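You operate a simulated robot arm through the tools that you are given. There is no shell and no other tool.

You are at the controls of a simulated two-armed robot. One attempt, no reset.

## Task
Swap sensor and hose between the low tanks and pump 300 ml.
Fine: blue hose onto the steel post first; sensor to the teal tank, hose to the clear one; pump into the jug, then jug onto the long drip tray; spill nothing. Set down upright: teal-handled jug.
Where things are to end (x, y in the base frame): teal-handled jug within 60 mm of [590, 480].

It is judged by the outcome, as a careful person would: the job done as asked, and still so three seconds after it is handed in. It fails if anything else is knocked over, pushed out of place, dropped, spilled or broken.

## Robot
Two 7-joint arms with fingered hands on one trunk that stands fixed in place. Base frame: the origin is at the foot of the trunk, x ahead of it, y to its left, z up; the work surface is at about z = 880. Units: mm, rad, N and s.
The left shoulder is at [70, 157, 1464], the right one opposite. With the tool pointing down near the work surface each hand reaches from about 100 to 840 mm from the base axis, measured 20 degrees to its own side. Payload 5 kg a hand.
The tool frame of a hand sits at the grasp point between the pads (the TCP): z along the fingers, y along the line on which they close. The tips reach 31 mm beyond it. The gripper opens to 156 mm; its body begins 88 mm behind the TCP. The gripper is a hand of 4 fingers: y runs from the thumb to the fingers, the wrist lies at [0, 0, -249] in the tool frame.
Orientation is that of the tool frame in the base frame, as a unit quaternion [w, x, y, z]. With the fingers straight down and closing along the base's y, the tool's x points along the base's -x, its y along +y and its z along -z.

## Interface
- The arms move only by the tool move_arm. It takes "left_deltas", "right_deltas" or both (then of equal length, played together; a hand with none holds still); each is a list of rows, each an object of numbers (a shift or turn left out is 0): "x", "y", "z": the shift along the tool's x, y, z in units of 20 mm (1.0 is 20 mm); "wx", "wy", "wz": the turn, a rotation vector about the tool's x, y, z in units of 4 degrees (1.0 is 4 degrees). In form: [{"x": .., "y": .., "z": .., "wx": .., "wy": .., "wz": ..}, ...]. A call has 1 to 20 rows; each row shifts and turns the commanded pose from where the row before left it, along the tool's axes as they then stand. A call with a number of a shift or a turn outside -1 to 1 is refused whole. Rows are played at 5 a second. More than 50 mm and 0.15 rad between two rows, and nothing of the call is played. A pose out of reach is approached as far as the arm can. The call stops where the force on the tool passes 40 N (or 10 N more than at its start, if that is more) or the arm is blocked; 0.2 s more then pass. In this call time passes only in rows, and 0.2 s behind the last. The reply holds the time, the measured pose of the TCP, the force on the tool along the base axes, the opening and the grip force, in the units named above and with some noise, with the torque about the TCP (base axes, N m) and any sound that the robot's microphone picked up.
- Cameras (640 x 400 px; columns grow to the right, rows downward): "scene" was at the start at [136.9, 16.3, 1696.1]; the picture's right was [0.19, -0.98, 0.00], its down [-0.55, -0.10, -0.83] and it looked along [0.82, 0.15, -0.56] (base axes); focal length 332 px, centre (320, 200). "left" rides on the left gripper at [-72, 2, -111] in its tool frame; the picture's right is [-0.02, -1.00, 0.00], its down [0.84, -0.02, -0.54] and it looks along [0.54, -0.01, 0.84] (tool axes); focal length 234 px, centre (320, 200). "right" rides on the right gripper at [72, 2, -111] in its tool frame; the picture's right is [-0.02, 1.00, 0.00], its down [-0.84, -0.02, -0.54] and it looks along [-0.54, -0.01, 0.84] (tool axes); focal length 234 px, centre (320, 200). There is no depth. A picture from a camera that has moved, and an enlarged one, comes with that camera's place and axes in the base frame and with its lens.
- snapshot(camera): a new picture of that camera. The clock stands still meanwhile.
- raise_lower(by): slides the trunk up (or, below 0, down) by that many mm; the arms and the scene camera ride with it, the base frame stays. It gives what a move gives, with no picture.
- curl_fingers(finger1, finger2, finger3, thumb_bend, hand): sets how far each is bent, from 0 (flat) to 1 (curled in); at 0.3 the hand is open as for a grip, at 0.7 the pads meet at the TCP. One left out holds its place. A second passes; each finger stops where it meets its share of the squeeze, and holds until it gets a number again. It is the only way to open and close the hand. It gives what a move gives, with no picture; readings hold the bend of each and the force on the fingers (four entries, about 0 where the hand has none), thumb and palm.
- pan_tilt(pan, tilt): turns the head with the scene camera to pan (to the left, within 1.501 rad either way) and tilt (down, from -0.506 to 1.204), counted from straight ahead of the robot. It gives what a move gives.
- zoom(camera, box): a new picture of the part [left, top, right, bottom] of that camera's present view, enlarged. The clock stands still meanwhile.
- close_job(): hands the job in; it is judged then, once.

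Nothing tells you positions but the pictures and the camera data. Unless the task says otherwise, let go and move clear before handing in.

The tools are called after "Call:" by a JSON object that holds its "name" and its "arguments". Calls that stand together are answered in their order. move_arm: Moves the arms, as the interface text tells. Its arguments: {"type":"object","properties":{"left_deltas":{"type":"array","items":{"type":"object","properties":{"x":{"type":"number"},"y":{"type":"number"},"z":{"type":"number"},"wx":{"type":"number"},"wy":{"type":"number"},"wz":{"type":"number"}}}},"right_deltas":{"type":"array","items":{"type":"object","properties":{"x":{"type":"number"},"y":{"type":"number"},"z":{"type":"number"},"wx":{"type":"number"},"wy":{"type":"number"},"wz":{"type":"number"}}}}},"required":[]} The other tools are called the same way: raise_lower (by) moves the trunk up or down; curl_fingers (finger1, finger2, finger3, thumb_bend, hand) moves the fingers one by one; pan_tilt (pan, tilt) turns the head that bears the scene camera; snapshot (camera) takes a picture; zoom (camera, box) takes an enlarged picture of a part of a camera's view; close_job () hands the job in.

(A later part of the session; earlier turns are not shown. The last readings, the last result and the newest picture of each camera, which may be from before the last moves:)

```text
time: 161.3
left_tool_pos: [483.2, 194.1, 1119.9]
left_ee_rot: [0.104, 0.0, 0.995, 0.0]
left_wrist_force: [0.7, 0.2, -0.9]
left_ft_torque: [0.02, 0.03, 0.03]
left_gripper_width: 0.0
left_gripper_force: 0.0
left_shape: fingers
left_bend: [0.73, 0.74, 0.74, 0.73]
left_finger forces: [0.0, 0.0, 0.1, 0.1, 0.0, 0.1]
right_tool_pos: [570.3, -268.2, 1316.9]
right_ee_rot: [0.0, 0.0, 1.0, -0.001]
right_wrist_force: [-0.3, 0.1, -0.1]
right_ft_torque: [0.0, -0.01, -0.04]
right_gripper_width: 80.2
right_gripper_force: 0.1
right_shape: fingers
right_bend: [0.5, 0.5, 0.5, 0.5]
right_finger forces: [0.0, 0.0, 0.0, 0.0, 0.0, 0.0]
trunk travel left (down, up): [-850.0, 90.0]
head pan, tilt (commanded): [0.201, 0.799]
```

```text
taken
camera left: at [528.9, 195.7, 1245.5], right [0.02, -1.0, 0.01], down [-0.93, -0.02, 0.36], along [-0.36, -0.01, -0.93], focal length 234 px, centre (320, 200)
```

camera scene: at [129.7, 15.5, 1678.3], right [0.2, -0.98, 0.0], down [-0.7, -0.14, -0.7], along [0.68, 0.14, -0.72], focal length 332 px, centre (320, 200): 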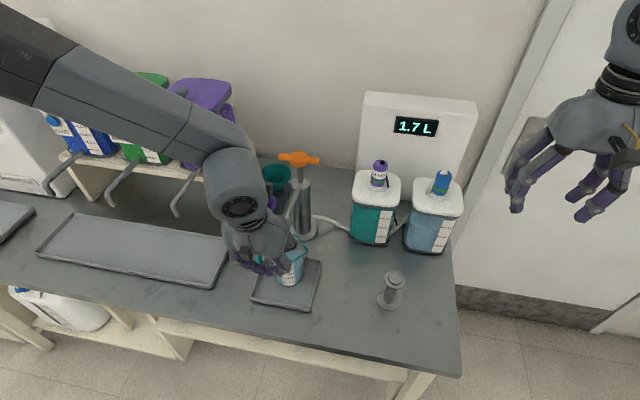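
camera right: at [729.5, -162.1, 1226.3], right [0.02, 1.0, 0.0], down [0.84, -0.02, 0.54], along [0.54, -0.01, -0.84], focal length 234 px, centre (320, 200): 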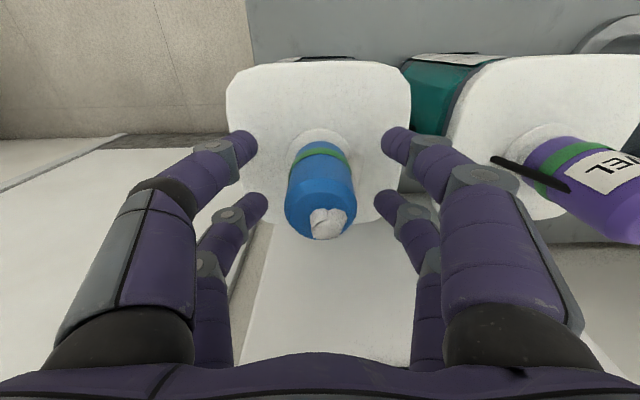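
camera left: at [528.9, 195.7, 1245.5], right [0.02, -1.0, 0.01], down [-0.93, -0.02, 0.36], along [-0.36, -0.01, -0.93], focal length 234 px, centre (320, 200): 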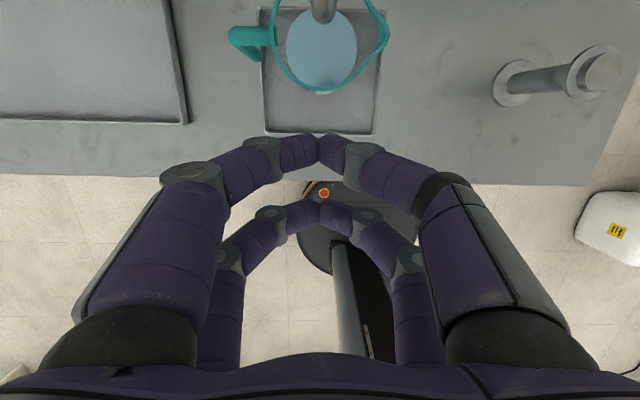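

The hand is in front of the jug, well clear. I pitch it up gradually toward horizontal, checking half-way.

Call:
{"name": "move_arm", "arguments": {"left_deltas": [{"wy": -1}, {"wy": -1}, {"wy": -1}, {"wy": -1}, {"wy": -1}, {"wy": -1}, {"wy": -1}]}}

Call:
{"name": "snapshot", "arguments": {"camera": "scene"}}

Call:
{"name": "snapshot", "arguments": {"camera": "left"}}

```text
time: 162.9
left_tool_pos: [481.1, 197.1, 1119.9]
left_ee_rot: [0.343, -0.001, 0.939, 0.0]
left_wrist_force: [-0.3, 0.5, -0.3]
left_ft_torque: [-0.02, -0.01, 0.03]
left_gripper_width: 0.1
left_gripper_force: 0.1
left_shape: fingers
left_bend: [0.73, 0.74, 0.74, 0.73]
left_finger forces: [0.0, 0.1, 0.0, 0.0, 0.0, 0.1]
right_tool_pos: [569.2, -267.6, 1317.1]
right_ee_rot: [0.0, 0.001, 1.0, 0.0]
right_wrist_force: [0.3, 1.2, 0.4]
right_ft_torque: [0.01, -0.05, 0.01]
right_gripper_width: 80.3
right_gripper_force: 0.0
right_shape: fingers
right_bend: [0.5, 0.5, 0.5, 0.5]
right_finger forces: [0.1, 0.1, 0.0, 0.0, 0.0, 0.0]
trunk travel left (down, up): [-850.0, 90.0]
head pan, tilt (commanded): [0.201, 0.799]
```

```text
taken
camera scene: at [128.5, 16.6, 1678.4], right [0.2, -0.98, 0.0], down [-0.7, -0.14, -0.7], along [0.68, 0.14, -0.72], focal length 332 px, centre (320, 200)
```

scene: 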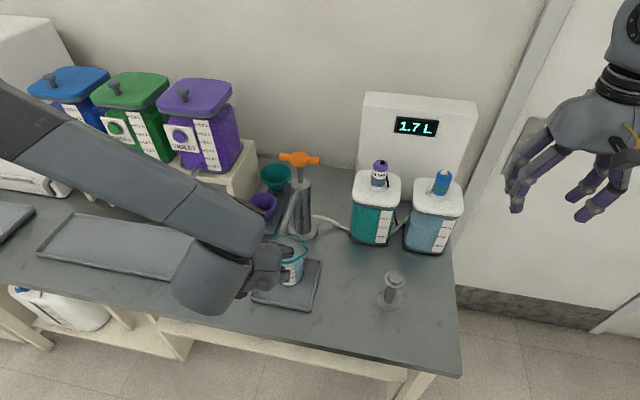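

```text
taken
camera left: at [463.6, 197.2, 1253.0], right [0.02, -1.0, 0.02], down [-0.99, -0.02, -0.12], along [0.12, -0.01, -0.99], focal length 234 px, centre (320, 200)
```

left: 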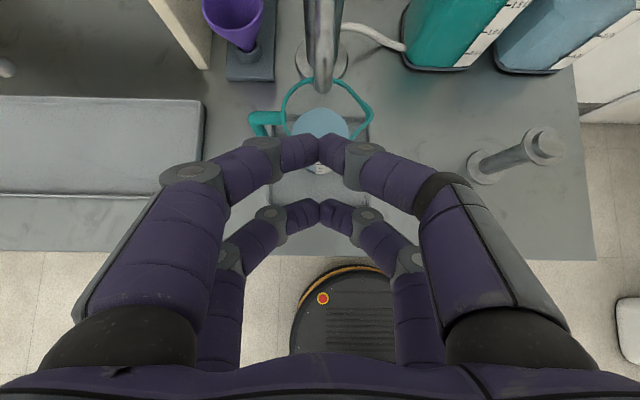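

Call:
{"name": "move_arm", "arguments": {"left_deltas": [{"wy": -1}, {"wy": -1}, {"wy": -1}, {"wy": -1}, {"wy": -1}, {"wy": -1}]}}

Call:
{"name": "curl_fingers", "arguments": {"hand": "left", "finger1": 0.45, "finger2": 0.45, "finger3": 0.45, "thumb_bend": 0.45}}

Call:
{"name": "snapshot", "arguments": {"camera": "scene"}}

Call:
{"name": "snapshot", "arguments": {"camera": "left"}}

```text
time: 164.3
left_tool_pos: [496.6, 239.1, 1122.0]
left_ee_rot: [0.414, 0.0, 0.91, 0.002]
left_wrist_force: [1.1, -1.3, 0.4]
left_ft_torque: [0.05, -0.03, 0.01]
left_gripper_width: 0.2
left_gripper_force: 0.1
left_shape: fingers
left_bend: [0.73, 0.74, 0.74, 0.73]
left_finger forces: [0.0, 0.1, 0.0, 0.0, 0.0, 0.1]
left hand out of reach, approached as far as the arm can: row 2, 3, 4, 5, 6
right_tool_pos: [569.6, -271.7, 1315.6]
right_ee_rot: [0.0, 0.0, 1.0, 0.001]
right_wrist_force: [-0.6, -0.2, 0.1]
right_ft_torque: [0.07, 0.02, 0.01]
right_gripper_width: 80.6
right_gripper_force: 0.1
right_shape: fingers
right_bend: [0.5, 0.5, 0.5, 0.5]
right_finger forces: [0.0, 0.0, 0.0, 0.1, 0.0, 0.1]
trunk travel left (down, up): [-850.0, 90.0]
head pan, tilt (commanded): [0.201, 0.799]
```

```text
time: 165.3
left_tool_pos: [496.0, 244.5, 1120.3]
left_ee_rot: [0.415, 0.0, 0.91, 0.001]
left_wrist_force: [0.5, 0.6, -0.4]
left_ft_torque: [0.01, -0.02, 0.0]
left_gripper_width: 100.5
left_gripper_force: 0.0
left_shape: fingers
left_bend: [0.45, 0.45, 0.45, 0.45]
left_finger forces: [0.0, 0.1, 0.1, 0.0, 0.0, 0.0]
right_tool_pos: [569.3, -268.2, 1318.7]
right_ee_rot: [0.0, 0.0, 1.0, -0.001]
right_wrist_force: [-0.1, 0.2, 0.3]
right_ft_torque: [0.02, -0.01, 0.05]
right_gripper_width: 80.3
right_gripper_force: 0.1
right_shape: fingers
right_bend: [0.5, 0.5, 0.5, 0.5]
right_finger forces: [0.0, 0.0, 0.0, 0.1, 0.0, 0.0]
trunk travel left (down, up): [-850.0, 90.0]
head pan, tilt (commanded): [0.201, 0.799]
```

```text
taken
camera scene: at [128.0, 17.8, 1678.4], right [0.2, -0.98, 0.0], down [-0.7, -0.14, -0.7], along [0.68, 0.14, -0.72], focal length 332 px, centre (320, 200)
```

scene: 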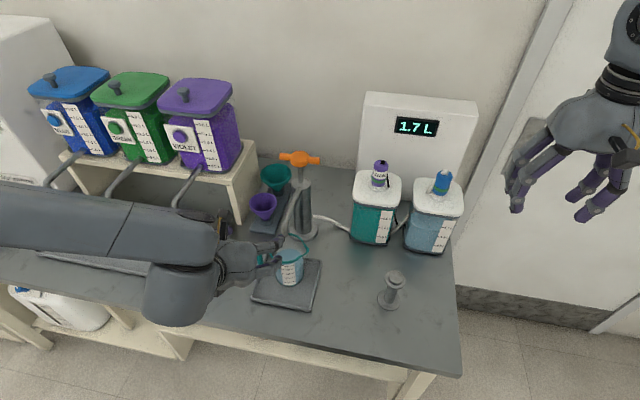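

```text
taken
camera left: at [458.4, 243.7, 1248.9], right [0.02, -1.0, 0.02], down [-0.96, -0.02, -0.28], along [0.28, -0.01, -0.96], focal length 234 px, centre (320, 200)
```

left: 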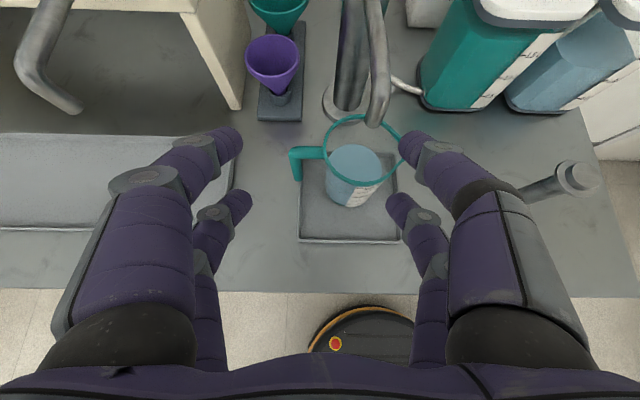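

The arm was simply too folded there. I lower the hand in front of the table edge region first, where there is more room, and then pitch further.

Call:
{"name": "move_arm", "arguments": {"left_deltas": [{"x": 0.9, "y": -0.43, "z": 0.49}, {"x": 0.9, "y": -0.43, "z": 0.49}, {"x": 0.9, "y": -0.43, "z": 0.49}, {"x": 0.9, "y": -0.43, "z": 0.49}, {"x": 0.9, "y": -0.43, "z": 0.49}, {"x": 0.9, "y": -0.43, "z": 0.49}]}}

Call:
{"name": "snapshot", "arguments": {"camera": "scene"}}

Call:
{"name": "snapshot", "arguments": {"camera": "left"}}

```text
time: 166.7
left_tool_pos: [495.6, 171.8, 1042.1]
left_ee_rot: [0.412, -0.002, 0.911, 0.005]
left_wrist_force: [0.4, -0.5, 0.4]
left_ft_torque: [0.02, 0.02, 0.02]
left_gripper_width: 101.0
left_gripper_force: 0.1
left_shape: fingers
left_bend: [0.45, 0.45, 0.45, 0.45]
left_finger forces: [0.0, 0.0, 0.0, 0.1, 0.0, 0.1]
left hand out of reach, approached as far as the arm can: row 2, 3, 4, 6
right_tool_pos: [570.4, -270.0, 1315.6]
right_ee_rot: [0.0, 0.0, 1.0, 0.0]
right_wrist_force: [0.1, -0.1, -0.3]
right_ft_torque: [0.04, 0.05, -0.01]
right_gripper_width: 80.4
right_gripper_force: 0.0
right_shape: fingers
right_bend: [0.5, 0.5, 0.5, 0.5]
right_finger forces: [0.0, 0.1, 0.1, 0.0, 0.1, 0.0]
trunk travel left (down, up): [-850.0, 90.0]
head pan, tilt (commanded): [0.201, 0.799]
```

```text
taken
camera scene: at [130.2, 13.1, 1678.2], right [0.2, -0.98, 0.0], down [-0.7, -0.14, -0.7], along [0.68, 0.14, -0.72], focal length 332 px, centre (320, 200)
```

scene: 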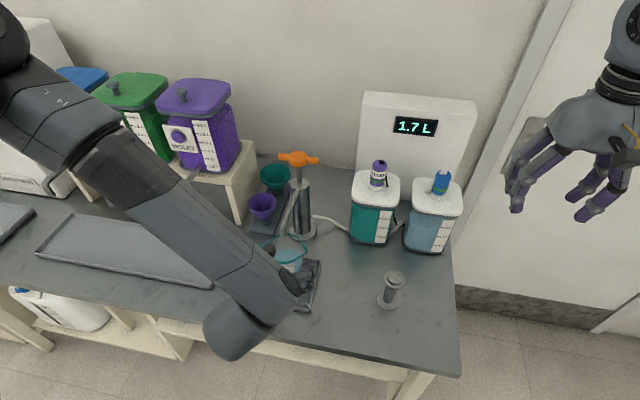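

```text
taken
camera left: at [459.9, 171.8, 1172.7], right [0.02, -1.0, 0.01], down [-0.96, -0.02, -0.27], along [0.27, -0.01, -0.96], focal length 234 px, centre (320, 200)
```

left: 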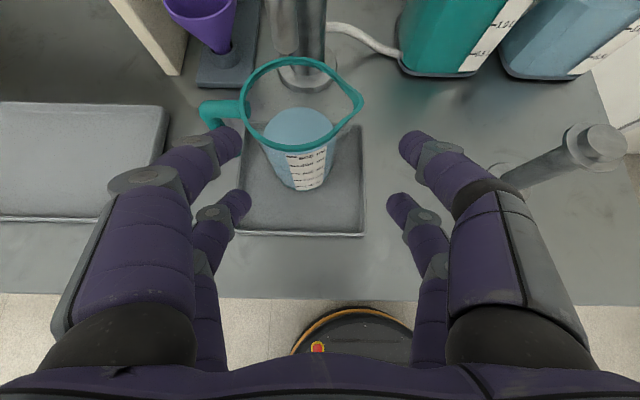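

This arm's natural pointing direction is toward the right, so I change plan: take the jug from its left side with the handle inside the hand, in front of the palm. First I move the hand to the left, clear of the jug.

Call:
{"name": "move_arm", "arguments": {"left_deltas": [{"y": 0.88, "z": -0.3, "x": -0.065}, {"y": 0.88, "z": -0.3, "x": -0.065}, {"y": 0.88, "z": -0.25, "x": -0.065}, {"y": 0.88, "z": -0.25, "x": -0.065}, {"y": 0.88, "z": -0.25, "x": -0.065}, {"y": 0.88, "z": -0.25, "x": -0.065}, {"y": 0.88, "z": -0.25, "x": -0.065}, {"y": 0.88, "z": -0.25, "x": -0.065}, {"y": 0.88, "z": -0.25, "x": -0.065}]}}

Call:
{"name": "snapshot", "arguments": {"camera": "scene"}}

```text
time: 168.9
left_tool_pos: [488.8, 250.9, 1130.8]
left_ee_rot: [0.407, 0.196, 0.891, 0.032]
left_wrist_force: [-0.5, -0.5, -0.3]
left_ft_torque: [0.0, 0.0, 0.01]
left_gripper_width: 101.1
left_gripper_force: 0.1
left_shape: fingers
left_bend: [0.45, 0.45, 0.45, 0.45]
left_finger forces: [0.0, 0.0, 0.0, 0.1, 0.1, 0.0]
left hand out of reach, approached as far as the arm can: row 1, 2, 3, 4, 5, 6, 7
right_tool_pos: [565.9, -267.5, 1317.7]
right_ee_rot: [0.001, 0.0, 1.0, 0.001]
right_wrist_force: [0.0, 0.2, -0.2]
right_ft_torque: [0.02, -0.06, 0.02]
right_gripper_width: 80.3
right_gripper_force: 0.0
right_shape: fingers
right_bend: [0.5, 0.5, 0.5, 0.5]
right_finger forces: [0.0, 0.0, 0.1, 0.0, 0.1, 0.0]
trunk travel left (down, up): [-850.0, 90.0]
head pan, tilt (commanded): [0.201, 0.799]
stopped in row 9 (left hand): the arm was blocked; the commanded pose is now the measured one
```

```text
taken
camera scene: at [125.7, 17.3, 1678.6], right [0.2, -0.98, 0.0], down [-0.7, -0.14, -0.7], along [0.68, 0.14, -0.72], focal length 332 px, centre (320, 200)
```

scene: 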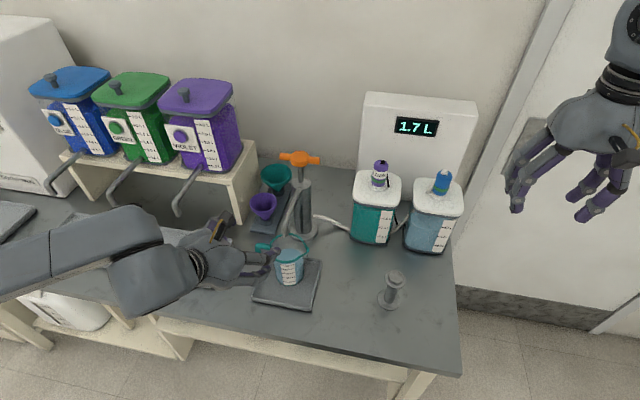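

The arm reports it was blocked. I look around before doing anything else.

Call:
{"name": "snapshot", "arguments": {"camera": "left"}}

Call:
{"name": "pan_tilt", "arguments": {"pan": 0.7, "tilt": 0.75}}

Call:
{"name": "snapshot", "arguments": {"camera": "scene"}}

```text
taken
camera left: at [447.0, 235.9, 1257.0], right [-0.31, -0.93, -0.2], down [-0.9, 0.35, -0.24], along [0.29, 0.1, -0.95], focal length 234 px, centre (320, 200)
```

left: 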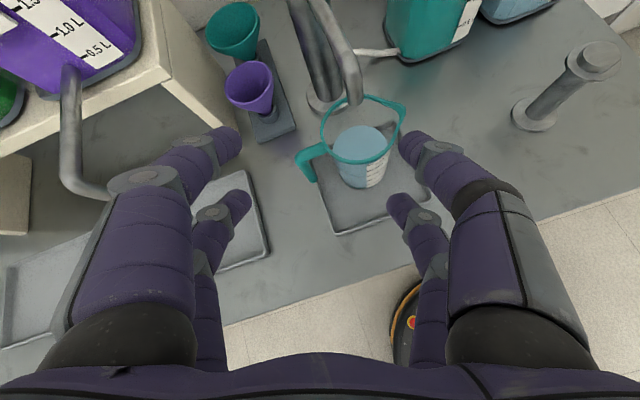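

```text
time: 169.8
left_tool_pos: [489.5, 249.2, 1129.7]
left_ee_rot: [0.406, 0.196, 0.892, 0.032]
left_wrist_force: [0.0, -1.0, -0.3]
left_ft_torque: [0.01, 0.01, 0.0]
left_gripper_width: 101.0
left_gripper_force: 0.2
left_shape: fingers
left_bend: [0.45, 0.45, 0.45, 0.45]
left_finger forces: [0.0, 0.0, 0.0, 0.0, 0.0, 0.0]
right_tool_pos: [570.5, -269.0, 1317.0]
right_ee_rot: [0.0, 0.0, 1.0, 0.0]
right_wrist_force: [-0.5, 0.2, 0.5]
right_ft_torque: [0.0, 0.04, -0.01]
right_gripper_width: 80.7
right_gripper_force: 0.0
right_shape: fingers
right_bend: [0.5, 0.5, 0.5, 0.5]
right_finger forces: [0.0, 0.0, 0.0, 0.0, 0.1, 0.1]
trunk travel left (down, up): [-850.0, 90.0]
head pan, tilt (commanded): [0.7, 0.75]
```

```text
taken
camera scene: at [114.0, 52.4, 1682.3], right [0.64, -0.77, 0.0], down [-0.52, -0.44, -0.73], along [0.56, 0.47, -0.68], focal length 332 px, centre (320, 200)
```

scene: 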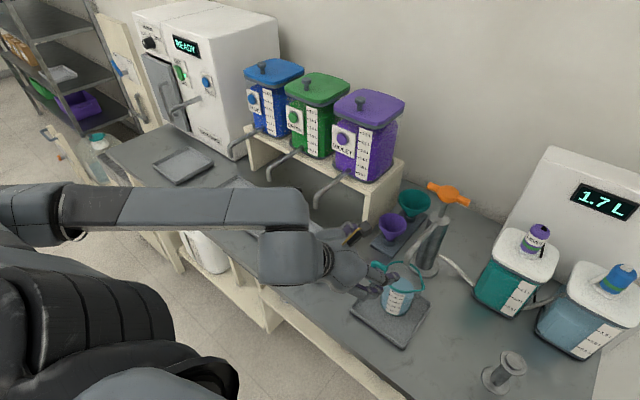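

No contact is visible; the arm merely ran into its joint limits while folded. I now turn the hand in place to the new orientation, pointing right-forward and slightly down.

Call:
{"name": "move_arm", "arguments": {"left_deltas": [{"wx": 0.889, "wy": -0.552, "wz": 0.25}, {"wx": 0.889, "wy": -0.552, "wz": 0.25}, {"wx": 0.889, "wy": -0.552, "wz": 0.25}, {"wx": 0.889, "wy": -0.552, "wz": 0.25}, {"wx": 0.889, "wy": -0.552, "wz": 0.25}, {"wx": 0.889, "wy": -0.552, "wz": 0.25}]}}

Call:
{"name": "snapshot", "arguments": {"camera": "scene"}}

```text
time: 171.2
left_tool_pos: [488.9, 249.5, 1129.3]
left_ee_rot: [0.461, 0.316, 0.818, -0.135]
left_wrist_force: [-0.3, -0.9, -0.2]
left_ft_torque: [0.01, 0.03, -0.01]
left_gripper_width: 101.2
left_gripper_force: 0.1
left_shape: fingers
left_bend: [0.45, 0.45, 0.45, 0.45]
left_finger forces: [0.0, 0.0, 0.0, 0.0, 0.0, 0.0]
right_tool_pos: [569.9, -267.5, 1316.0]
right_ee_rot: [0.0, -0.001, 1.0, -0.001]
right_wrist_force: [0.3, -0.5, -0.5]
right_ft_torque: [0.05, -0.01, -0.01]
right_gripper_width: 80.2
right_gripper_force: 0.0
right_shape: fingers
right_bend: [0.5, 0.5, 0.5, 0.5]
right_finger forces: [0.1, 0.0, 0.0, 0.0, 0.0, 0.1]
trunk travel left (down, up): [-850.0, 90.0]
head pan, tilt (commanded): [0.7, 0.75]
```

```text
taken
camera scene: at [112.9, 53.5, 1682.4], right [0.64, -0.76, 0.0], down [-0.52, -0.44, -0.73], along [0.56, 0.47, -0.68], focal length 332 px, centre (320, 200)
```

scene: 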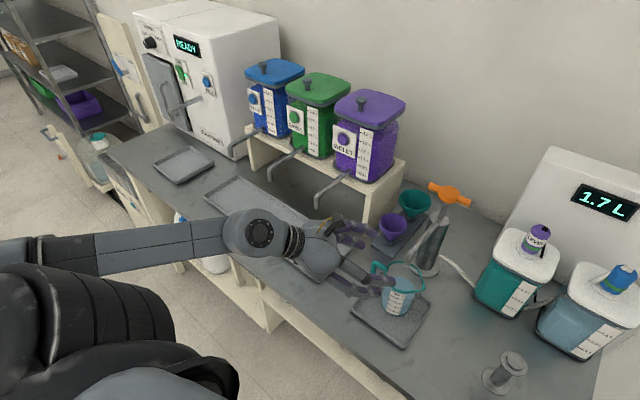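

Call:
{"name": "move_arm", "arguments": {"left_deltas": [{"wx": 0.889, "wy": -0.552, "wz": 0.25}, {"wx": 0.889, "wy": -0.552, "wz": 0.25}, {"wx": 0.889, "wy": -0.552, "wz": 0.25}, {"wx": 0.889, "wy": -0.552, "wz": 0.25}, {"wx": 0.889, "wy": -0.552, "wz": 0.25}, {"wx": 0.889, "wy": -0.552, "wz": 0.25}]}}

Call:
{"name": "snapshot", "arguments": {"camera": "scene"}}

Call:
{"name": "snapshot", "arguments": {"camera": "left"}}

```text
time: 172.6
left_tool_pos: [489.2, 248.6, 1131.0]
left_ee_rot: [0.492, 0.42, 0.703, -0.296]
left_wrist_force: [0.0, -0.7, 0.2]
left_ft_torque: [0.01, 0.01, -0.01]
left_gripper_width: 100.9
left_gripper_force: 0.1
left_shape: fingers
left_bend: [0.45, 0.45, 0.45, 0.45]
left_finger forces: [0.0, 0.0, 0.0, 0.1, 0.0, 0.1]
right_tool_pos: [570.3, -268.7, 1315.6]
right_ee_rot: [0.0, 0.0, 1.0, 0.001]
right_wrist_force: [-0.5, 0.0, -0.5]
right_ft_torque: [0.03, 0.01, 0.01]
right_gripper_width: 80.4
right_gripper_force: 0.1
right_shape: fingers
right_bend: [0.5, 0.5, 0.5, 0.5]
right_finger forces: [0.1, 0.0, 0.0, 0.1, 0.0, 0.0]
trunk travel left (down, up): [-850.0, 90.0]
head pan, tilt (commanded): [0.7, 0.75]
```

```text
taken
camera scene: at [114.2, 51.4, 1682.4], right [0.64, -0.76, 0.0], down [-0.52, -0.44, -0.73], along [0.56, 0.47, -0.68], focal length 332 px, centre (320, 200)
```

scene: 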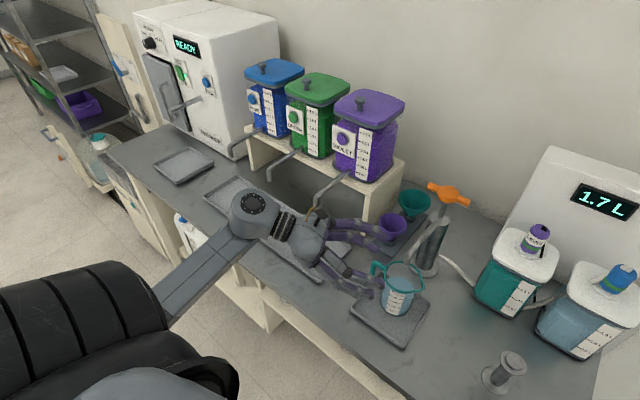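

```text
taken
camera left: at [452.6, 318.8, 1237.0], right [-0.88, -0.48, 0.03], down [-0.4, 0.69, -0.6], along [0.27, -0.54, -0.8], focal length 234 px, centre (320, 200)
```

left: 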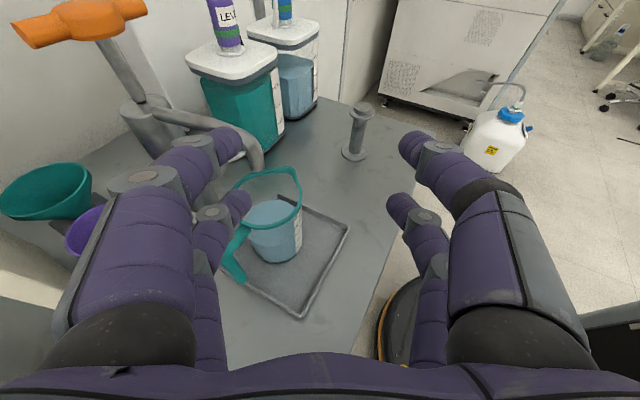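

The hand now points right-forward and down with a comfortable arm posture, and the wrist camera sees the jug with its handle toward me. I zoom in to measure the jug.

Call:
{"name": "zoom", "arguments": {"camera": "left", "box": [190, 140, 350, 320]}}

Call:
{"name": "zoom", "arguments": {"camera": "scene", "box": [310, 210, 450, 350]}}

```text
2.22 times, centred on (270, 230) of left
camera zoom: at [452.6, 318.8, 1237.0], right [-0.88, -0.48, 0.03], down [-0.4, 0.69, -0.6], along [0.27, -0.54, -0.8], focal length 520 px, centre (431, 133)
```

zoom: 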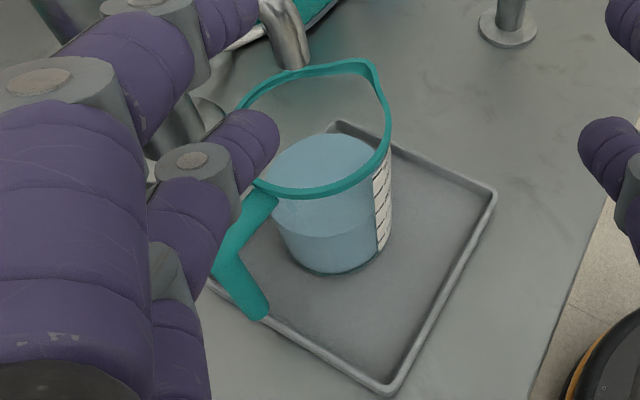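

```text
2.86 times, centred on (380, 280) of scene
camera zoom: at [114.2, 51.4, 1682.4], right [0.64, -0.76, 0.0], down [-0.52, -0.44, -0.73], along [0.56, 0.47, -0.68], focal length 949 px, centre (149, -29)
```

zoom: 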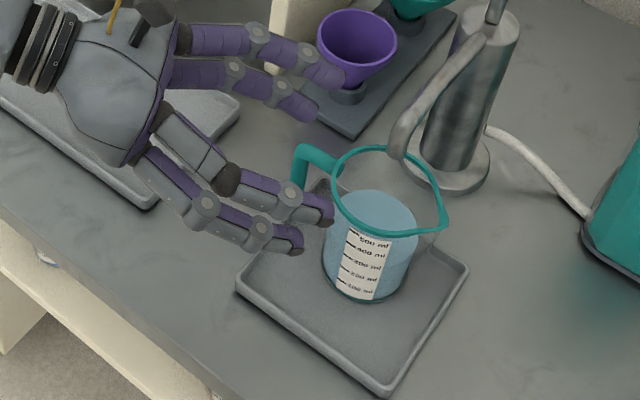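

Jug axis at (593.5, 191), handle bar at (585, 272). I back off along the pointing direction, lower the trunk 150 mm, and level the hand to about 8 degrees below horizontal.

Call:
{"name": "move_arm", "arguments": {"left_deltas": [{"z": -0.9}, {"z": -0.9}, {"z": -0.9}, {"z": -0.9}, {"z": -0.9}]}}

Call:
{"name": "move_arm", "arguments": {"left_deltas": [{"wx": 0.497, "wy": -1, "wz": 0.14}, {"wx": 0.497, "wy": -1, "wz": 0.14}, {"wx": 0.497, "wy": -1, "wz": 0.14}]}}

Call:
{"name": "raise_lower", "arguments": {"by": -120}}

Call:
{"name": "snapshot", "arguments": {"camera": "scene"}}

Call:
{"name": "snapshot", "arguments": {"camera": "left"}}

```text
time: 173.8
left_tool_pos: [450.5, 326.2, 1161.9]
left_ee_rot: [0.491, 0.421, 0.703, -0.295]
left_wrist_force: [-0.2, -0.2, 0.3]
left_ft_torque: [-0.01, -0.02, 0.02]
left_gripper_width: 100.8
left_gripper_force: 0.2
left_shape: fingers
left_bend: [0.45, 0.45, 0.45, 0.45]
left_finger forces: [0.1, 0.0, 0.1, 0.1, 0.0, 0.0]
right_tool_pos: [569.4, -266.6, 1315.9]
right_ee_rot: [0.0, 0.0, 1.0, 0.0]
right_wrist_force: [-0.6, 0.2, 0.6]
right_ft_torque: [0.0, -0.02, 0.03]
right_gripper_width: 80.4
right_gripper_force: 0.0
right_shape: fingers
right_bend: [0.5, 0.5, 0.5, 0.5]
right_finger forces: [0.0, 0.0, 0.1, 0.1, 0.1, 0.0]
trunk travel left (down, up): [-850.0, 90.0]
head pan, tilt (commanded): [0.7, 0.75]
```

```text
time: 174.6
left_tool_pos: [447.4, 327.2, 1163.8]
left_ee_rot: [0.509, 0.419, 0.679, -0.322]
left_wrist_force: [-0.6, -0.2, -0.2]
left_ft_torque: [-0.03, 0.02, -0.02]
left_gripper_width: 101.0
left_gripper_force: 0.0
left_shape: fingers
left_bend: [0.45, 0.45, 0.45, 0.45]
left_finger forces: [0.1, 0.0, 0.0, 0.1, 0.0, 0.1]
left hand out of reach, approached as far as the arm can: row 2, 3
right_tool_pos: [566.5, -266.6, 1318.2]
right_ee_rot: [0.001, 0.0, 1.0, -0.001]
right_wrist_force: [-0.3, 0.7, -0.3]
right_ft_torque: [-0.04, -0.02, 0.0]
right_gripper_width: 80.2
right_gripper_force: 0.0
right_shape: fingers
right_bend: [0.5, 0.5, 0.5, 0.5]
right_finger forces: [0.0, 0.0, 0.0, 0.0, 0.0, 0.1]
trunk travel left (down, up): [-850.0, 90.0]
head pan, tilt (commanded): [0.7, 0.75]
```

```text
time: 176.1
left_tool_pos: [448.9, 324.3, 1042.2]
left_ee_rot: [0.508, 0.42, 0.679, -0.322]
left_wrist_force: [0.3, 0.4, 0.9]
left_ft_torque: [-0.02, 0.01, 0.04]
left_gripper_width: 101.3
left_gripper_force: 0.0
left_shape: fingers
left_bend: [0.45, 0.45, 0.45, 0.45]
left_finger forces: [0.0, 0.0, 0.0, 0.0, 0.0, 0.1]
right_tool_pos: [568.5, -268.6, 1196.8]
right_ee_rot: [0.0, 0.0, 1.0, 0.0]
right_wrist_force: [0.1, 0.8, 0.6]
right_ft_torque: [-0.03, -0.01, -0.03]
right_gripper_width: 80.3
right_gripper_force: 0.1
right_shape: fingers
right_bend: [0.5, 0.5, 0.5, 0.5]
right_finger forces: [0.0, 0.1, 0.1, 0.0, 0.0, 0.0]
trunk travel left (down, up): [-730.0, 210.0]
head pan, tilt (commanded): [0.7, 0.75]
```

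```text
taken
camera scene: at [113.0, 52.7, 1562.4], right [0.64, -0.76, 0.0], down [-0.52, -0.44, -0.73], along [0.56, 0.47, -0.68], focal length 332 px, centre (320, 200)
```

scene: 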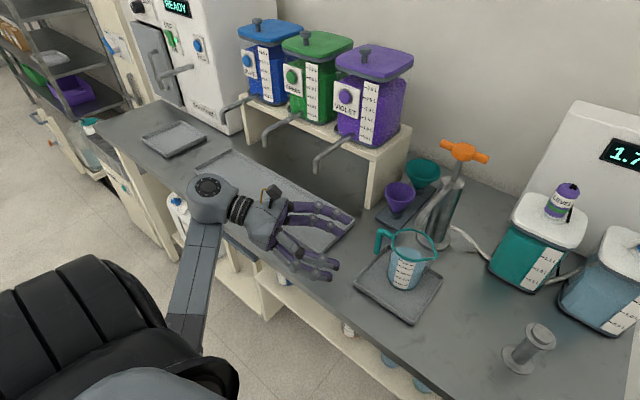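

```text
taken
camera left: at [413.1, 402.9, 1143.4], right [-0.89, -0.45, 0.03], down [-0.36, 0.67, -0.65], along [0.27, -0.6, -0.76], focal length 234 px, centre (320, 200)
```

left: 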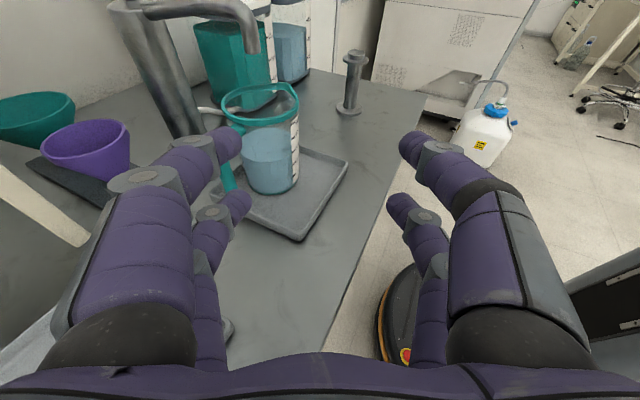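

Good. I open the fingers and bring the hand to a pre-grasp pose in line with the jug, about 130 mm short of its axis.

Call:
{"name": "curl_fingers", "arguments": {"hand": "left", "finger1": 0.33, "finger2": 0.33, "finger3": 0.33, "thumb_bend": 0.33}}

Call:
{"name": "move_arm", "arguments": {"left_deltas": [{"x": 0.68, "y": 0.73, "z": 0.5}, {"x": 0.68, "y": 0.73, "z": 0.5}, {"x": 0.68, "y": 0.73, "z": 0.5}, {"x": 0.68, "y": 0.73, "z": 0.5}, {"x": 0.68, "y": 0.73, "z": 0.5}]}}

Call:
{"name": "snapshot", "arguments": {"camera": "left"}}

Call:
{"name": "snapshot", "arguments": {"camera": "scene"}}

```text
time: 177.1
left_tool_pos: [449.6, 324.5, 1042.6]
left_ee_rot: [0.509, 0.419, 0.68, -0.321]
left_wrist_force: [0.2, 0.1, 0.2]
left_ft_torque: [-0.03, -0.01, -0.03]
left_gripper_width: 148.0
left_gripper_force: 0.0
left_shape: fingers
left_bend: [0.33, 0.33, 0.33, 0.33]
left_finger forces: [0.1, 0.0, 0.1, 0.0, 0.0, 0.0]
right_tool_pos: [569.6, -268.4, 1196.8]
right_ee_rot: [0.001, 0.001, 1.0, 0.0]
right_wrist_force: [-0.2, 0.0, -0.5]
right_ft_torque: [0.01, -0.02, 0.01]
right_gripper_width: 80.5
right_gripper_force: 0.0
right_shape: fingers
right_bend: [0.5, 0.5, 0.5, 0.5]
right_finger forces: [0.0, 0.0, 0.0, 0.0, 0.1, 0.0]
trunk travel left (down, up): [-730.0, 210.0]
head pan, tilt (commanded): [0.7, 0.75]
```

```text
time: 178.3
left_tool_pos: [450.3, 324.1, 1042.5]
left_ee_rot: [0.508, 0.42, 0.68, -0.321]
left_wrist_force: [-0.9, 0.0, 0.2]
left_ft_torque: [0.0, -0.01, 0.0]
left_gripper_width: 148.2
left_gripper_force: 0.1
left_shape: fingers
left_bend: [0.33, 0.33, 0.33, 0.33]
left_finger forces: [0.1, 0.0, 0.0, 0.0, 0.0, 0.0]
left hand out of reach, approached as far as the arm can: row 1, 2, 3, 4, 5
right_tool_pos: [570.7, -267.8, 1196.5]
right_ee_rot: [0.0, 0.0, 1.0, 0.0]
right_wrist_force: [-0.3, 0.0, 0.4]
right_ft_torque: [0.0, 0.04, -0.03]
right_gripper_width: 80.4
right_gripper_force: 0.1
right_shape: fingers
right_bend: [0.5, 0.5, 0.5, 0.5]
right_finger forces: [0.1, 0.0, 0.1, 0.0, 0.1, 0.0]
trunk travel left (down, up): [-730.0, 210.0]
head pan, tilt (commanded): [0.7, 0.75]
```

```text
taken
camera left: at [413.1, 403.1, 1143.2], right [-0.89, -0.45, 0.03], down [-0.36, 0.67, -0.65], along [0.27, -0.6, -0.75], focal length 234 px, centre (320, 200)
```

left: 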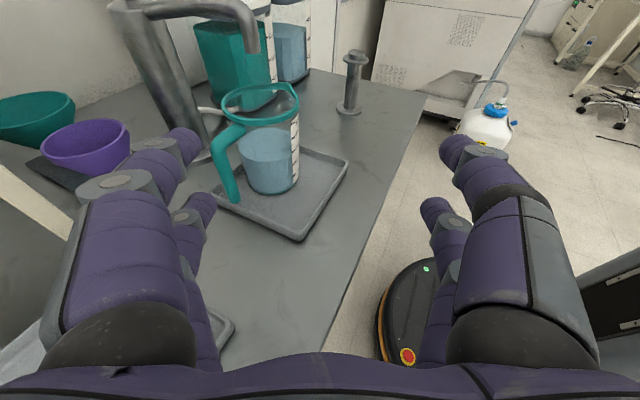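

```text
taken
camera scene: at [113.1, 53.0, 1562.3], right [0.64, -0.76, 0.0], down [-0.52, -0.44, -0.73], along [0.56, 0.47, -0.68], focal length 332 px, centre (320, 200)
```

scene: 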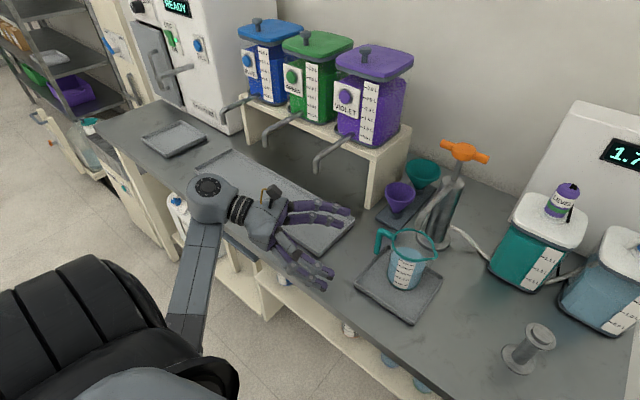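

The wrist is at its bend limit. I turn the hand back by 8 degrees of yaw, which still leaves room for the handle, and try again.

Call:
{"name": "move_arm", "arguments": {"left_deltas": [{"wx": -0.96, "wz": -0.275}, {"wx": -0.96, "wz": -0.275}, {"x": 0.3, "y": 0.3, "z": 0.2}]}}

```text
time: 179.1
left_tool_pos: [455.5, 325.8, 1035.7]
left_ee_rot: [0.528, 0.372, 0.707, -0.286]
left_wrist_force: [1.2, -0.9, -0.1]
left_ft_torque: [-0.02, 0.01, 0.03]
left_gripper_width: 148.1
left_gripper_force: 0.0
left_shape: fingers
left_bend: [0.33, 0.33, 0.33, 0.33]
left_finger forces: [0.1, 0.0, 0.0, 0.1, 0.1, 0.0]
right_tool_pos: [570.3, -267.5, 1195.6]
right_ee_rot: [0.0, -0.001, 1.0, 0.0]
right_wrist_force: [0.5, 0.6, -0.2]
right_ft_torque: [-0.01, 0.0, 0.01]
right_gripper_width: 80.7
right_gripper_force: 0.1
right_shape: fingers
right_bend: [0.5, 0.5, 0.5, 0.5]
right_finger forces: [0.0, 0.0, 0.0, 0.0, 0.1, 0.0]
trunk travel left (down, up): [-730.0, 210.0]
head pan, tilt (commanded): [0.7, 0.75]
```

Call:
{"name": "move_arm", "arguments": {"left_deltas": [{"x": 0.58, "y": 0.4, "z": 0.88}, {"x": 0.58, "y": 0.4, "z": 0.88}, {"x": 0.58, "y": 0.4, "z": 0.88}, {"x": 0.58, "y": 0.4, "z": 0.88}]}}

Call:
{"name": "snapshot", "arguments": {"camera": "left"}}

Call:
{"name": "snapshot", "arguments": {"camera": "scene"}}

```text
time: 180.1
left_tool_pos: [470.9, 318.3, 1020.0]
left_ee_rot: [0.527, 0.37, 0.71, -0.285]
left_wrist_force: [0.7, 0.4, 0.1]
left_ft_torque: [0.0, 0.0, 0.01]
left_gripper_width: 148.3
left_gripper_force: 0.1
left_shape: fingers
left_bend: [0.33, 0.33, 0.33, 0.33]
left_finger forces: [0.0, 0.0, 0.1, 0.0, 0.0, 0.0]
left hand out of reach, approached as far as the arm can: row 2, 3, 4
right_tool_pos: [569.8, -266.8, 1197.1]
right_ee_rot: [0.0, 0.0, 1.0, 0.001]
right_wrist_force: [0.4, -0.3, -0.2]
right_ft_torque: [0.03, 0.04, -0.01]
right_gripper_width: 80.2
right_gripper_force: 0.0
right_shape: fingers
right_bend: [0.5, 0.5, 0.5, 0.5]
right_finger forces: [0.0, 0.1, 0.0, 0.1, 0.1, 0.0]
trunk travel left (down, up): [-730.0, 210.0]
head pan, tilt (commanded): [0.7, 0.75]
```

```text
taken
camera left: at [423.6, 390.5, 1122.3], right [-0.82, -0.57, 0.04], down [-0.45, 0.61, -0.65], along [0.35, -0.55, -0.76], focal length 234 px, centre (320, 200)
```

left: 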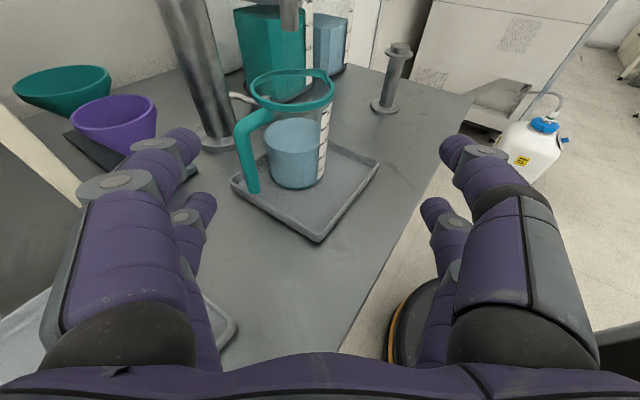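

```text
taken
camera scene: at [113.5, 53.1, 1562.3], right [0.64, -0.76, 0.0], down [-0.52, -0.44, -0.73], along [0.56, 0.47, -0.68], focal length 332 px, centre (320, 200)
```

scene: 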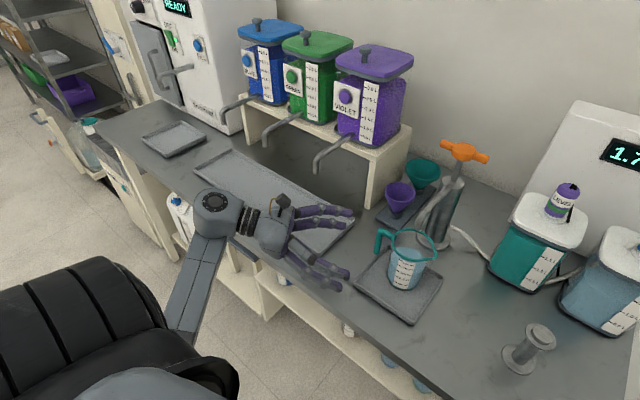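

The left arm cannot bend its wrist enough there. The right arm, coming from the front-right, points naturally at the jug and at the long tray, so I will use the right hand; first I move the left arm up and out of the way.

Call:
{"name": "move_arm", "arguments": {"left_deltas": [{"x": -0.96, "y": 0.09, "z": -0.77}, {"x": -0.96, "y": 0.09, "z": -0.77}, {"x": -0.96, "y": 0.09, "z": -0.77}, {"x": -0.96, "y": 0.09, "z": -0.77}, {"x": -0.96, "y": 0.09, "z": -0.77}, {"x": -0.96, "y": 0.09, "z": -0.77}, {"x": -0.96, "y": 0.09, "z": -0.77}, {"x": -0.96, "y": 0.09, "z": -0.77}]}}

Call:
{"name": "snapshot", "arguments": {"camera": "scene"}}

```text
time: 181.9
left_tool_pos: [440.8, 390.5, 1204.2]
left_ee_rot: [0.529, 0.372, 0.707, -0.286]
left_wrist_force: [0.4, 0.5, -0.6]
left_ft_torque: [0.0, 0.03, -0.02]
left_gripper_width: 148.3
left_gripper_force: 0.0
left_shape: fingers
left_bend: [0.33, 0.33, 0.33, 0.33]
left_finger forces: [0.0, 0.1, 0.0, 0.0, 0.1, 0.0]
right_tool_pos: [568.8, -268.1, 1195.8]
right_ee_rot: [0.0, 0.0, 1.0, 0.0]
right_wrist_force: [-0.6, 0.8, 0.2]
right_ft_torque: [0.02, 0.0, 0.0]
right_gripper_width: 80.4
right_gripper_force: 0.0
right_shape: fingers
right_bend: [0.5, 0.5, 0.5, 0.5]
right_finger forces: [0.0, 0.0, 0.1, 0.1, 0.0, 0.1]
trunk travel left (down, up): [-730.0, 210.0]
head pan, tilt (commanded): [0.7, 0.75]
```

```text
taken
camera scene: at [112.9, 53.3, 1562.3], right [0.64, -0.76, 0.0], down [-0.52, -0.44, -0.73], along [0.56, 0.47, -0.68], focal length 332 px, centre (320, 200)
```

scene: 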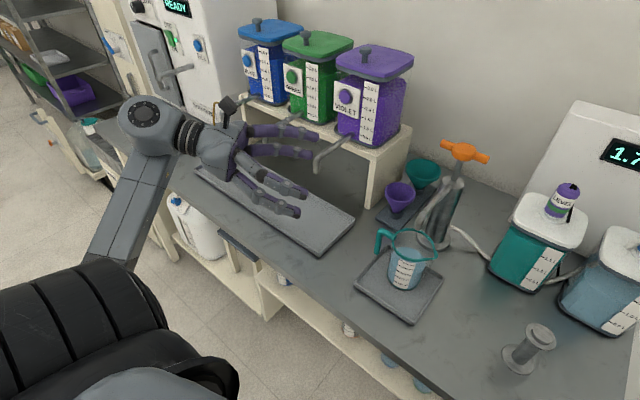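

Call:
{"name": "move_arm", "arguments": {"left_deltas": [{"x": -0.35, "z": -0.97}, {"x": -0.35, "z": -0.97}, {"x": -0.35, "z": -0.97}, {"x": -0.35, "z": -0.97}, {"x": -0.35, "z": -0.97}, {"x": -0.35, "z": -0.97}, {"x": -0.35, "z": -0.97}, {"x": -0.35, "z": -0.97}, {"x": -0.35, "z": -0.97}, {"x": -0.35, "z": -0.97}]}}

Call:
{"name": "move_arm", "arguments": {"right_deltas": [{"wz": -1, "x": 0.25, "y": 0.3, "z": 0.4}, {"wz": -1}, {"wz": -1}, {"wz": -1}, {"wz": -1}, {"wz": -1}, {"wz": -1}, {"wz": -1}, {"wz": -1}, {"wz": -1}, {"wz": -1}, {"wz": -1}, {"wz": -0.5}]}}

Call:
{"name": "pan_tilt", "arguments": {"pan": 0.25, "tilt": 0.8}}

Call:
{"name": "snapshot", "arguments": {"camera": "scene"}}

Call:
{"name": "snapshot", "arguments": {"camera": "right"}}

```text
time: 184.1
left_tool_pos: [345.6, 527.6, 1323.6]
left_ee_rot: [0.529, 0.373, 0.707, -0.287]
left_wrist_force: [0.5, 0.4, 0.0]
left_ft_torque: [0.0, -0.04, 0.03]
left_gripper_width: 148.2
left_gripper_force: 0.0
left_shape: fingers
left_bend: [0.33, 0.33, 0.33, 0.33]
left_finger forces: [0.0, 0.0, 0.1, 0.0, 0.0, 0.0]
right_tool_pos: [568.8, -268.2, 1195.8]
right_ee_rot: [0.0, 0.0, 1.0, 0.0]
right_wrist_force: [-0.4, 0.2, 0.6]
right_ft_torque: [0.01, 0.01, 0.01]
right_gripper_width: 80.6
right_gripper_force: 0.0
right_shape: fingers
right_bend: [0.5, 0.5, 0.5, 0.5]
right_finger forces: [0.1, 0.1, 0.0, 0.0, 0.0, 0.1]
trunk travel left (down, up): [-730.0, 210.0]
head pan, tilt (commanded): [0.7, 0.75]
```

```text
time: 186.9
left_tool_pos: [344.2, 527.4, 1323.7]
left_ee_rot: [0.529, 0.371, 0.707, -0.285]
left_wrist_force: [-1.6, 0.4, 0.4]
left_ft_torque: [-0.01, 0.01, 0.0]
left_gripper_width: 148.1
left_gripper_force: 0.0
left_shape: fingers
left_bend: [0.33, 0.33, 0.33, 0.33]
left_finger forces: [0.0, 0.0, 0.0, 0.1, 0.0, 0.0]
right_tool_pos: [563.7, -261.8, 1189.5]
right_ee_rot: [0.001, -0.424, 0.906, 0.0]
right_wrist_force: [-0.3, -0.8, 1.0]
right_ft_torque: [0.01, -0.02, 0.01]
right_gripper_width: 80.3
right_gripper_force: 0.0
right_shape: fingers
right_bend: [0.5, 0.5, 0.5, 0.5]
right_finger forces: [0.1, 0.0, 0.1, 0.0, 0.1, 0.1]
trunk travel left (down, up): [-730.0, 210.0]
head pan, tilt (commanded): [0.7, 0.75]
```

```text
time: 187.8
left_tool_pos: [345.5, 527.2, 1322.8]
left_ee_rot: [0.529, 0.372, 0.707, -0.286]
left_wrist_force: [-0.5, 0.6, -0.5]
left_ft_torque: [0.0, 0.04, 0.01]
left_gripper_width: 147.9
left_gripper_force: 0.1
left_shape: fingers
left_bend: [0.33, 0.33, 0.33, 0.33]
left_finger forces: [0.0, 0.0, 0.0, 0.0, 0.0, 0.1]
right_tool_pos: [563.7, -261.9, 1189.9]
right_ee_rot: [0.0, -0.423, 0.906, -0.001]
right_wrist_force: [-0.6, 0.0, -0.7]
right_ft_torque: [0.01, 0.0, -0.02]
right_gripper_width: 80.3
right_gripper_force: 0.1
right_shape: fingers
right_bend: [0.5, 0.5, 0.5, 0.5]
right_finger forces: [0.1, 0.1, 0.0, 0.0, 0.0, 0.0]
trunk travel left (down, up): [-730.0, 210.0]
head pan, tilt (commanded): [0.25, 0.799]
```

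```text
taken
camera scene: at [127.8, 19.9, 1558.3], right [0.25, -0.97, 0.0], down [-0.69, -0.18, -0.7], along [0.68, 0.17, -0.72], focal length 332 px, centre (320, 200)
```

scene: 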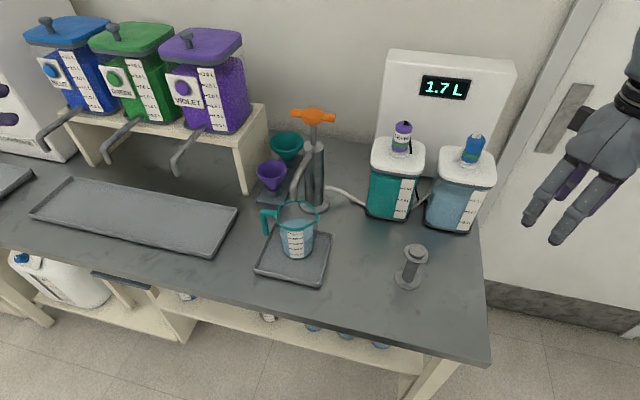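

```text
taken
camera right: at [516.9, -315.0, 1300.3], right [-0.75, 0.66, 0.0], down [0.55, 0.63, 0.54], along [0.36, 0.41, -0.84], focal length 234 px, centre (320, 200)
```

right: 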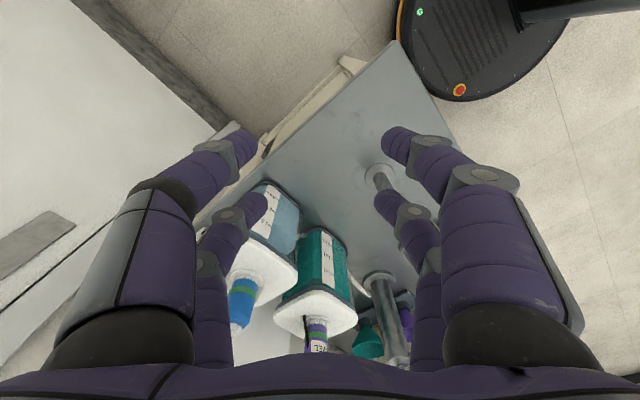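

The table is fully visible and undisturbed. I pitch the right hand forward by 55 degrees in place.

Call:
{"name": "move_arm", "arguments": {"right_deltas": [{"wy": -1}, {"wy": -1}, {"wy": -1}, {"wy": -1}, {"wy": -1}, {"wy": -1}, {"wy": -1}, {"wy": -1}, {"wy": -1}, {"wy": -1}, {"wy": -1}, {"wy": -1}, {"wy": -1}, {"wy": -0.75}]}}

Call:
{"name": "snapshot", "arguments": {"camera": "scene"}}

Call:
{"name": "snapshot", "arguments": {"camera": "right"}}

```text
time: 190.8
left_tool_pos: [345.1, 526.4, 1324.0]
left_ee_rot: [0.529, 0.371, 0.708, -0.285]
left_wrist_force: [-0.8, -0.1, -0.3]
left_ft_torque: [-0.01, -0.01, -0.02]
left_gripper_width: 148.1
left_gripper_force: 0.0
left_shape: fingers
left_bend: [0.33, 0.33, 0.33, 0.33]
left_finger forces: [0.1, 0.0, 0.0, 0.1, 0.0, 0.1]
right_tool_pos: [564.1, -262.2, 1188.7]
right_ee_rot: [0.419, -0.375, 0.804, 0.196]
right_wrist_force: [-1.2, 0.1, 0.0]
right_ft_torque: [-0.01, 0.01, -0.01]
right_gripper_width: 80.9
right_gripper_force: 0.1
right_shape: fingers
right_bend: [0.5, 0.5, 0.5, 0.5]
right_finger forces: [0.1, 0.0, 0.0, 0.0, 0.1, 0.0]
trunk travel left (down, up): [-730.0, 210.0]
head pan, tilt (commanded): [0.25, 0.799]
```

```text
taken
camera scene: at [127.6, 19.5, 1558.4], right [0.25, -0.97, 0.0], down [-0.69, -0.18, -0.7], along [0.68, 0.17, -0.72], focal length 332 px, centre (320, 200)
```

scene: 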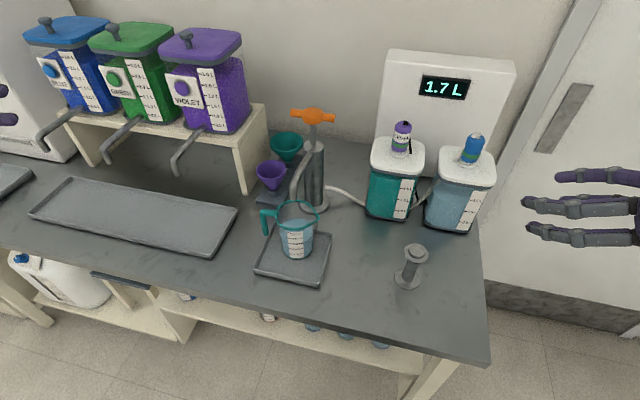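

```text
taken
camera right: at [478.6, -362.6, 1193.7], right [-0.76, 0.65, 0.02], down [0.04, 0.01, 1.0], along [0.65, 0.76, -0.03], focal length 234 px, centre (320, 200)
```

right: 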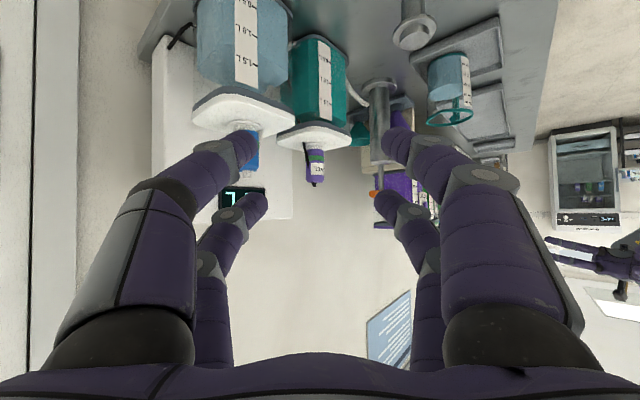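

The right camera now looks nearly level (upside down) and sees the jug from the side, a good check of the level.

Call:
{"name": "zoom", "arguments": {"camera": "right", "box": [410, 35, 490, 135]}}

```text
4.00 times, centred on (450, 85) of right
camera zoom: at [478.6, -362.6, 1193.7], right [-0.76, 0.65, 0.02], down [0.04, 0.01, 1.0], along [0.65, 0.76, -0.03], focal length 937 px, centre (-200, 660)
```

zoom: 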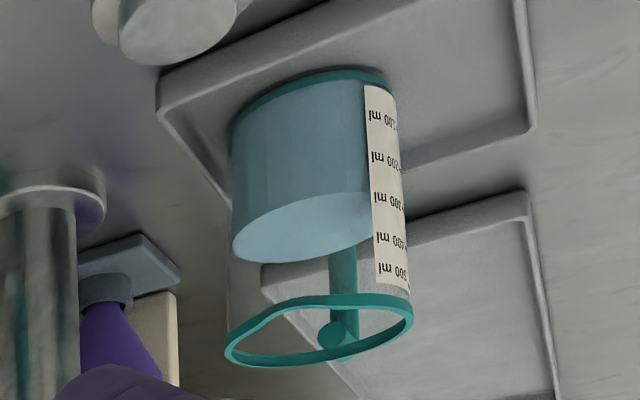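

The side view also agrees with about 300 ml. I bring the right hand over to a point in front of the jug, staying high on the way.

Call:
{"name": "move_arm", "arguments": {"right_deltas": [{"x": -0.26, "y": 0.905, "z": 0.6}, {"x": -0.26, "y": 0.905, "z": 0.6}, {"x": -0.26, "y": 0.905, "z": 0.6}, {"x": -0.26, "y": 0.905, "z": 0.6}, {"x": -0.26, "y": 0.905, "z": 0.6}, {"x": -0.26, "y": 0.905, "z": 0.6}, {"x": -0.26, "y": 0.905, "z": 0.6}, {"x": -0.26, "y": 0.905, "z": 0.6}, {"x": -0.26, "y": 0.905, "z": 0.6}, {"x": -0.26, "y": 0.905, "z": 0.6}, {"x": -0.26, "y": 0.905, "z": 0.6}, {"x": -0.26, "y": 0.905, "z": 0.6}, {"x": -0.26, "y": 0.905, "z": 0.6}, {"x": -0.26, "y": 0.905, "z": 0.6}, {"x": -0.26, "y": 0.905, "z": 0.6}]}}

Call:
{"name": "snapshot", "arguments": {"camera": "scene"}}

Call:
{"name": "snapshot", "arguments": {"camera": "right"}}

```text
time: 194.0
left_tool_pos: [346.4, 528.1, 1322.9]
left_ee_rot: [0.529, 0.372, 0.707, -0.286]
left_wrist_force: [0.8, 0.0, 0.4]
left_ft_torque: [0.0, -0.04, -0.01]
left_gripper_width: 147.8
left_gripper_force: 0.0
left_shape: fingers
left_bend: [0.33, 0.33, 0.33, 0.33]
left_finger forces: [0.0, 0.1, 0.0, 0.0, 0.1, 0.0]
right_tool_pos: [480.4, 59.8, 1147.4]
right_ee_rot: [0.418, -0.376, 0.803, 0.195]
right_wrist_force: [0.0, 0.3, 0.2]
right_ft_torque: [0.02, 0.0, -0.01]
right_gripper_width: 80.8
right_gripper_force: 0.0
right_shape: fingers
right_bend: [0.5, 0.5, 0.5, 0.5]
right_finger forces: [0.0, 0.0, 0.0, 0.0, 0.2, 0.0]
trunk travel left (down, up): [-730.0, 210.0]
head pan, tilt (commanded): [0.25, 0.799]
```

```text
taken
camera scene: at [128.0, 21.1, 1558.3], right [0.25, -0.97, 0.0], down [-0.69, -0.18, -0.7], along [0.68, 0.17, -0.72], focal length 332 px, centre (320, 200)
```

scene: 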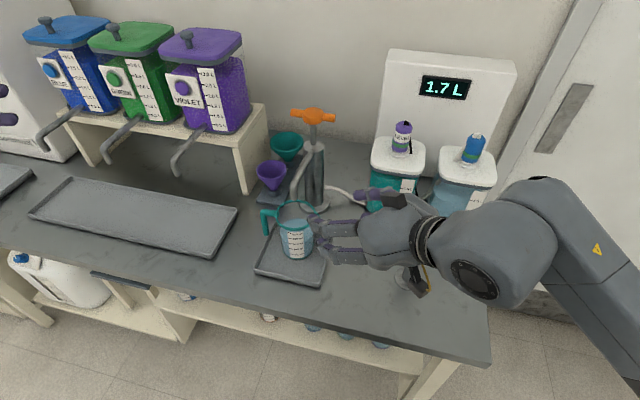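

```text
taken
camera right: at [395.4, -39.3, 1153.4], right [-0.76, 0.65, 0.02], down [0.04, 0.01, 1.0], along [0.65, 0.76, -0.04], focal length 234 px, centre (320, 200)
```

right: 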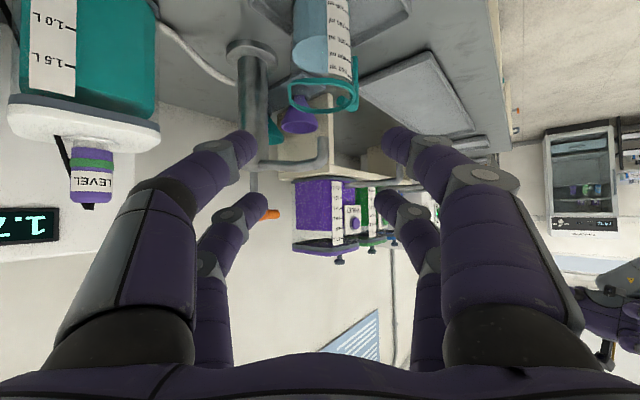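

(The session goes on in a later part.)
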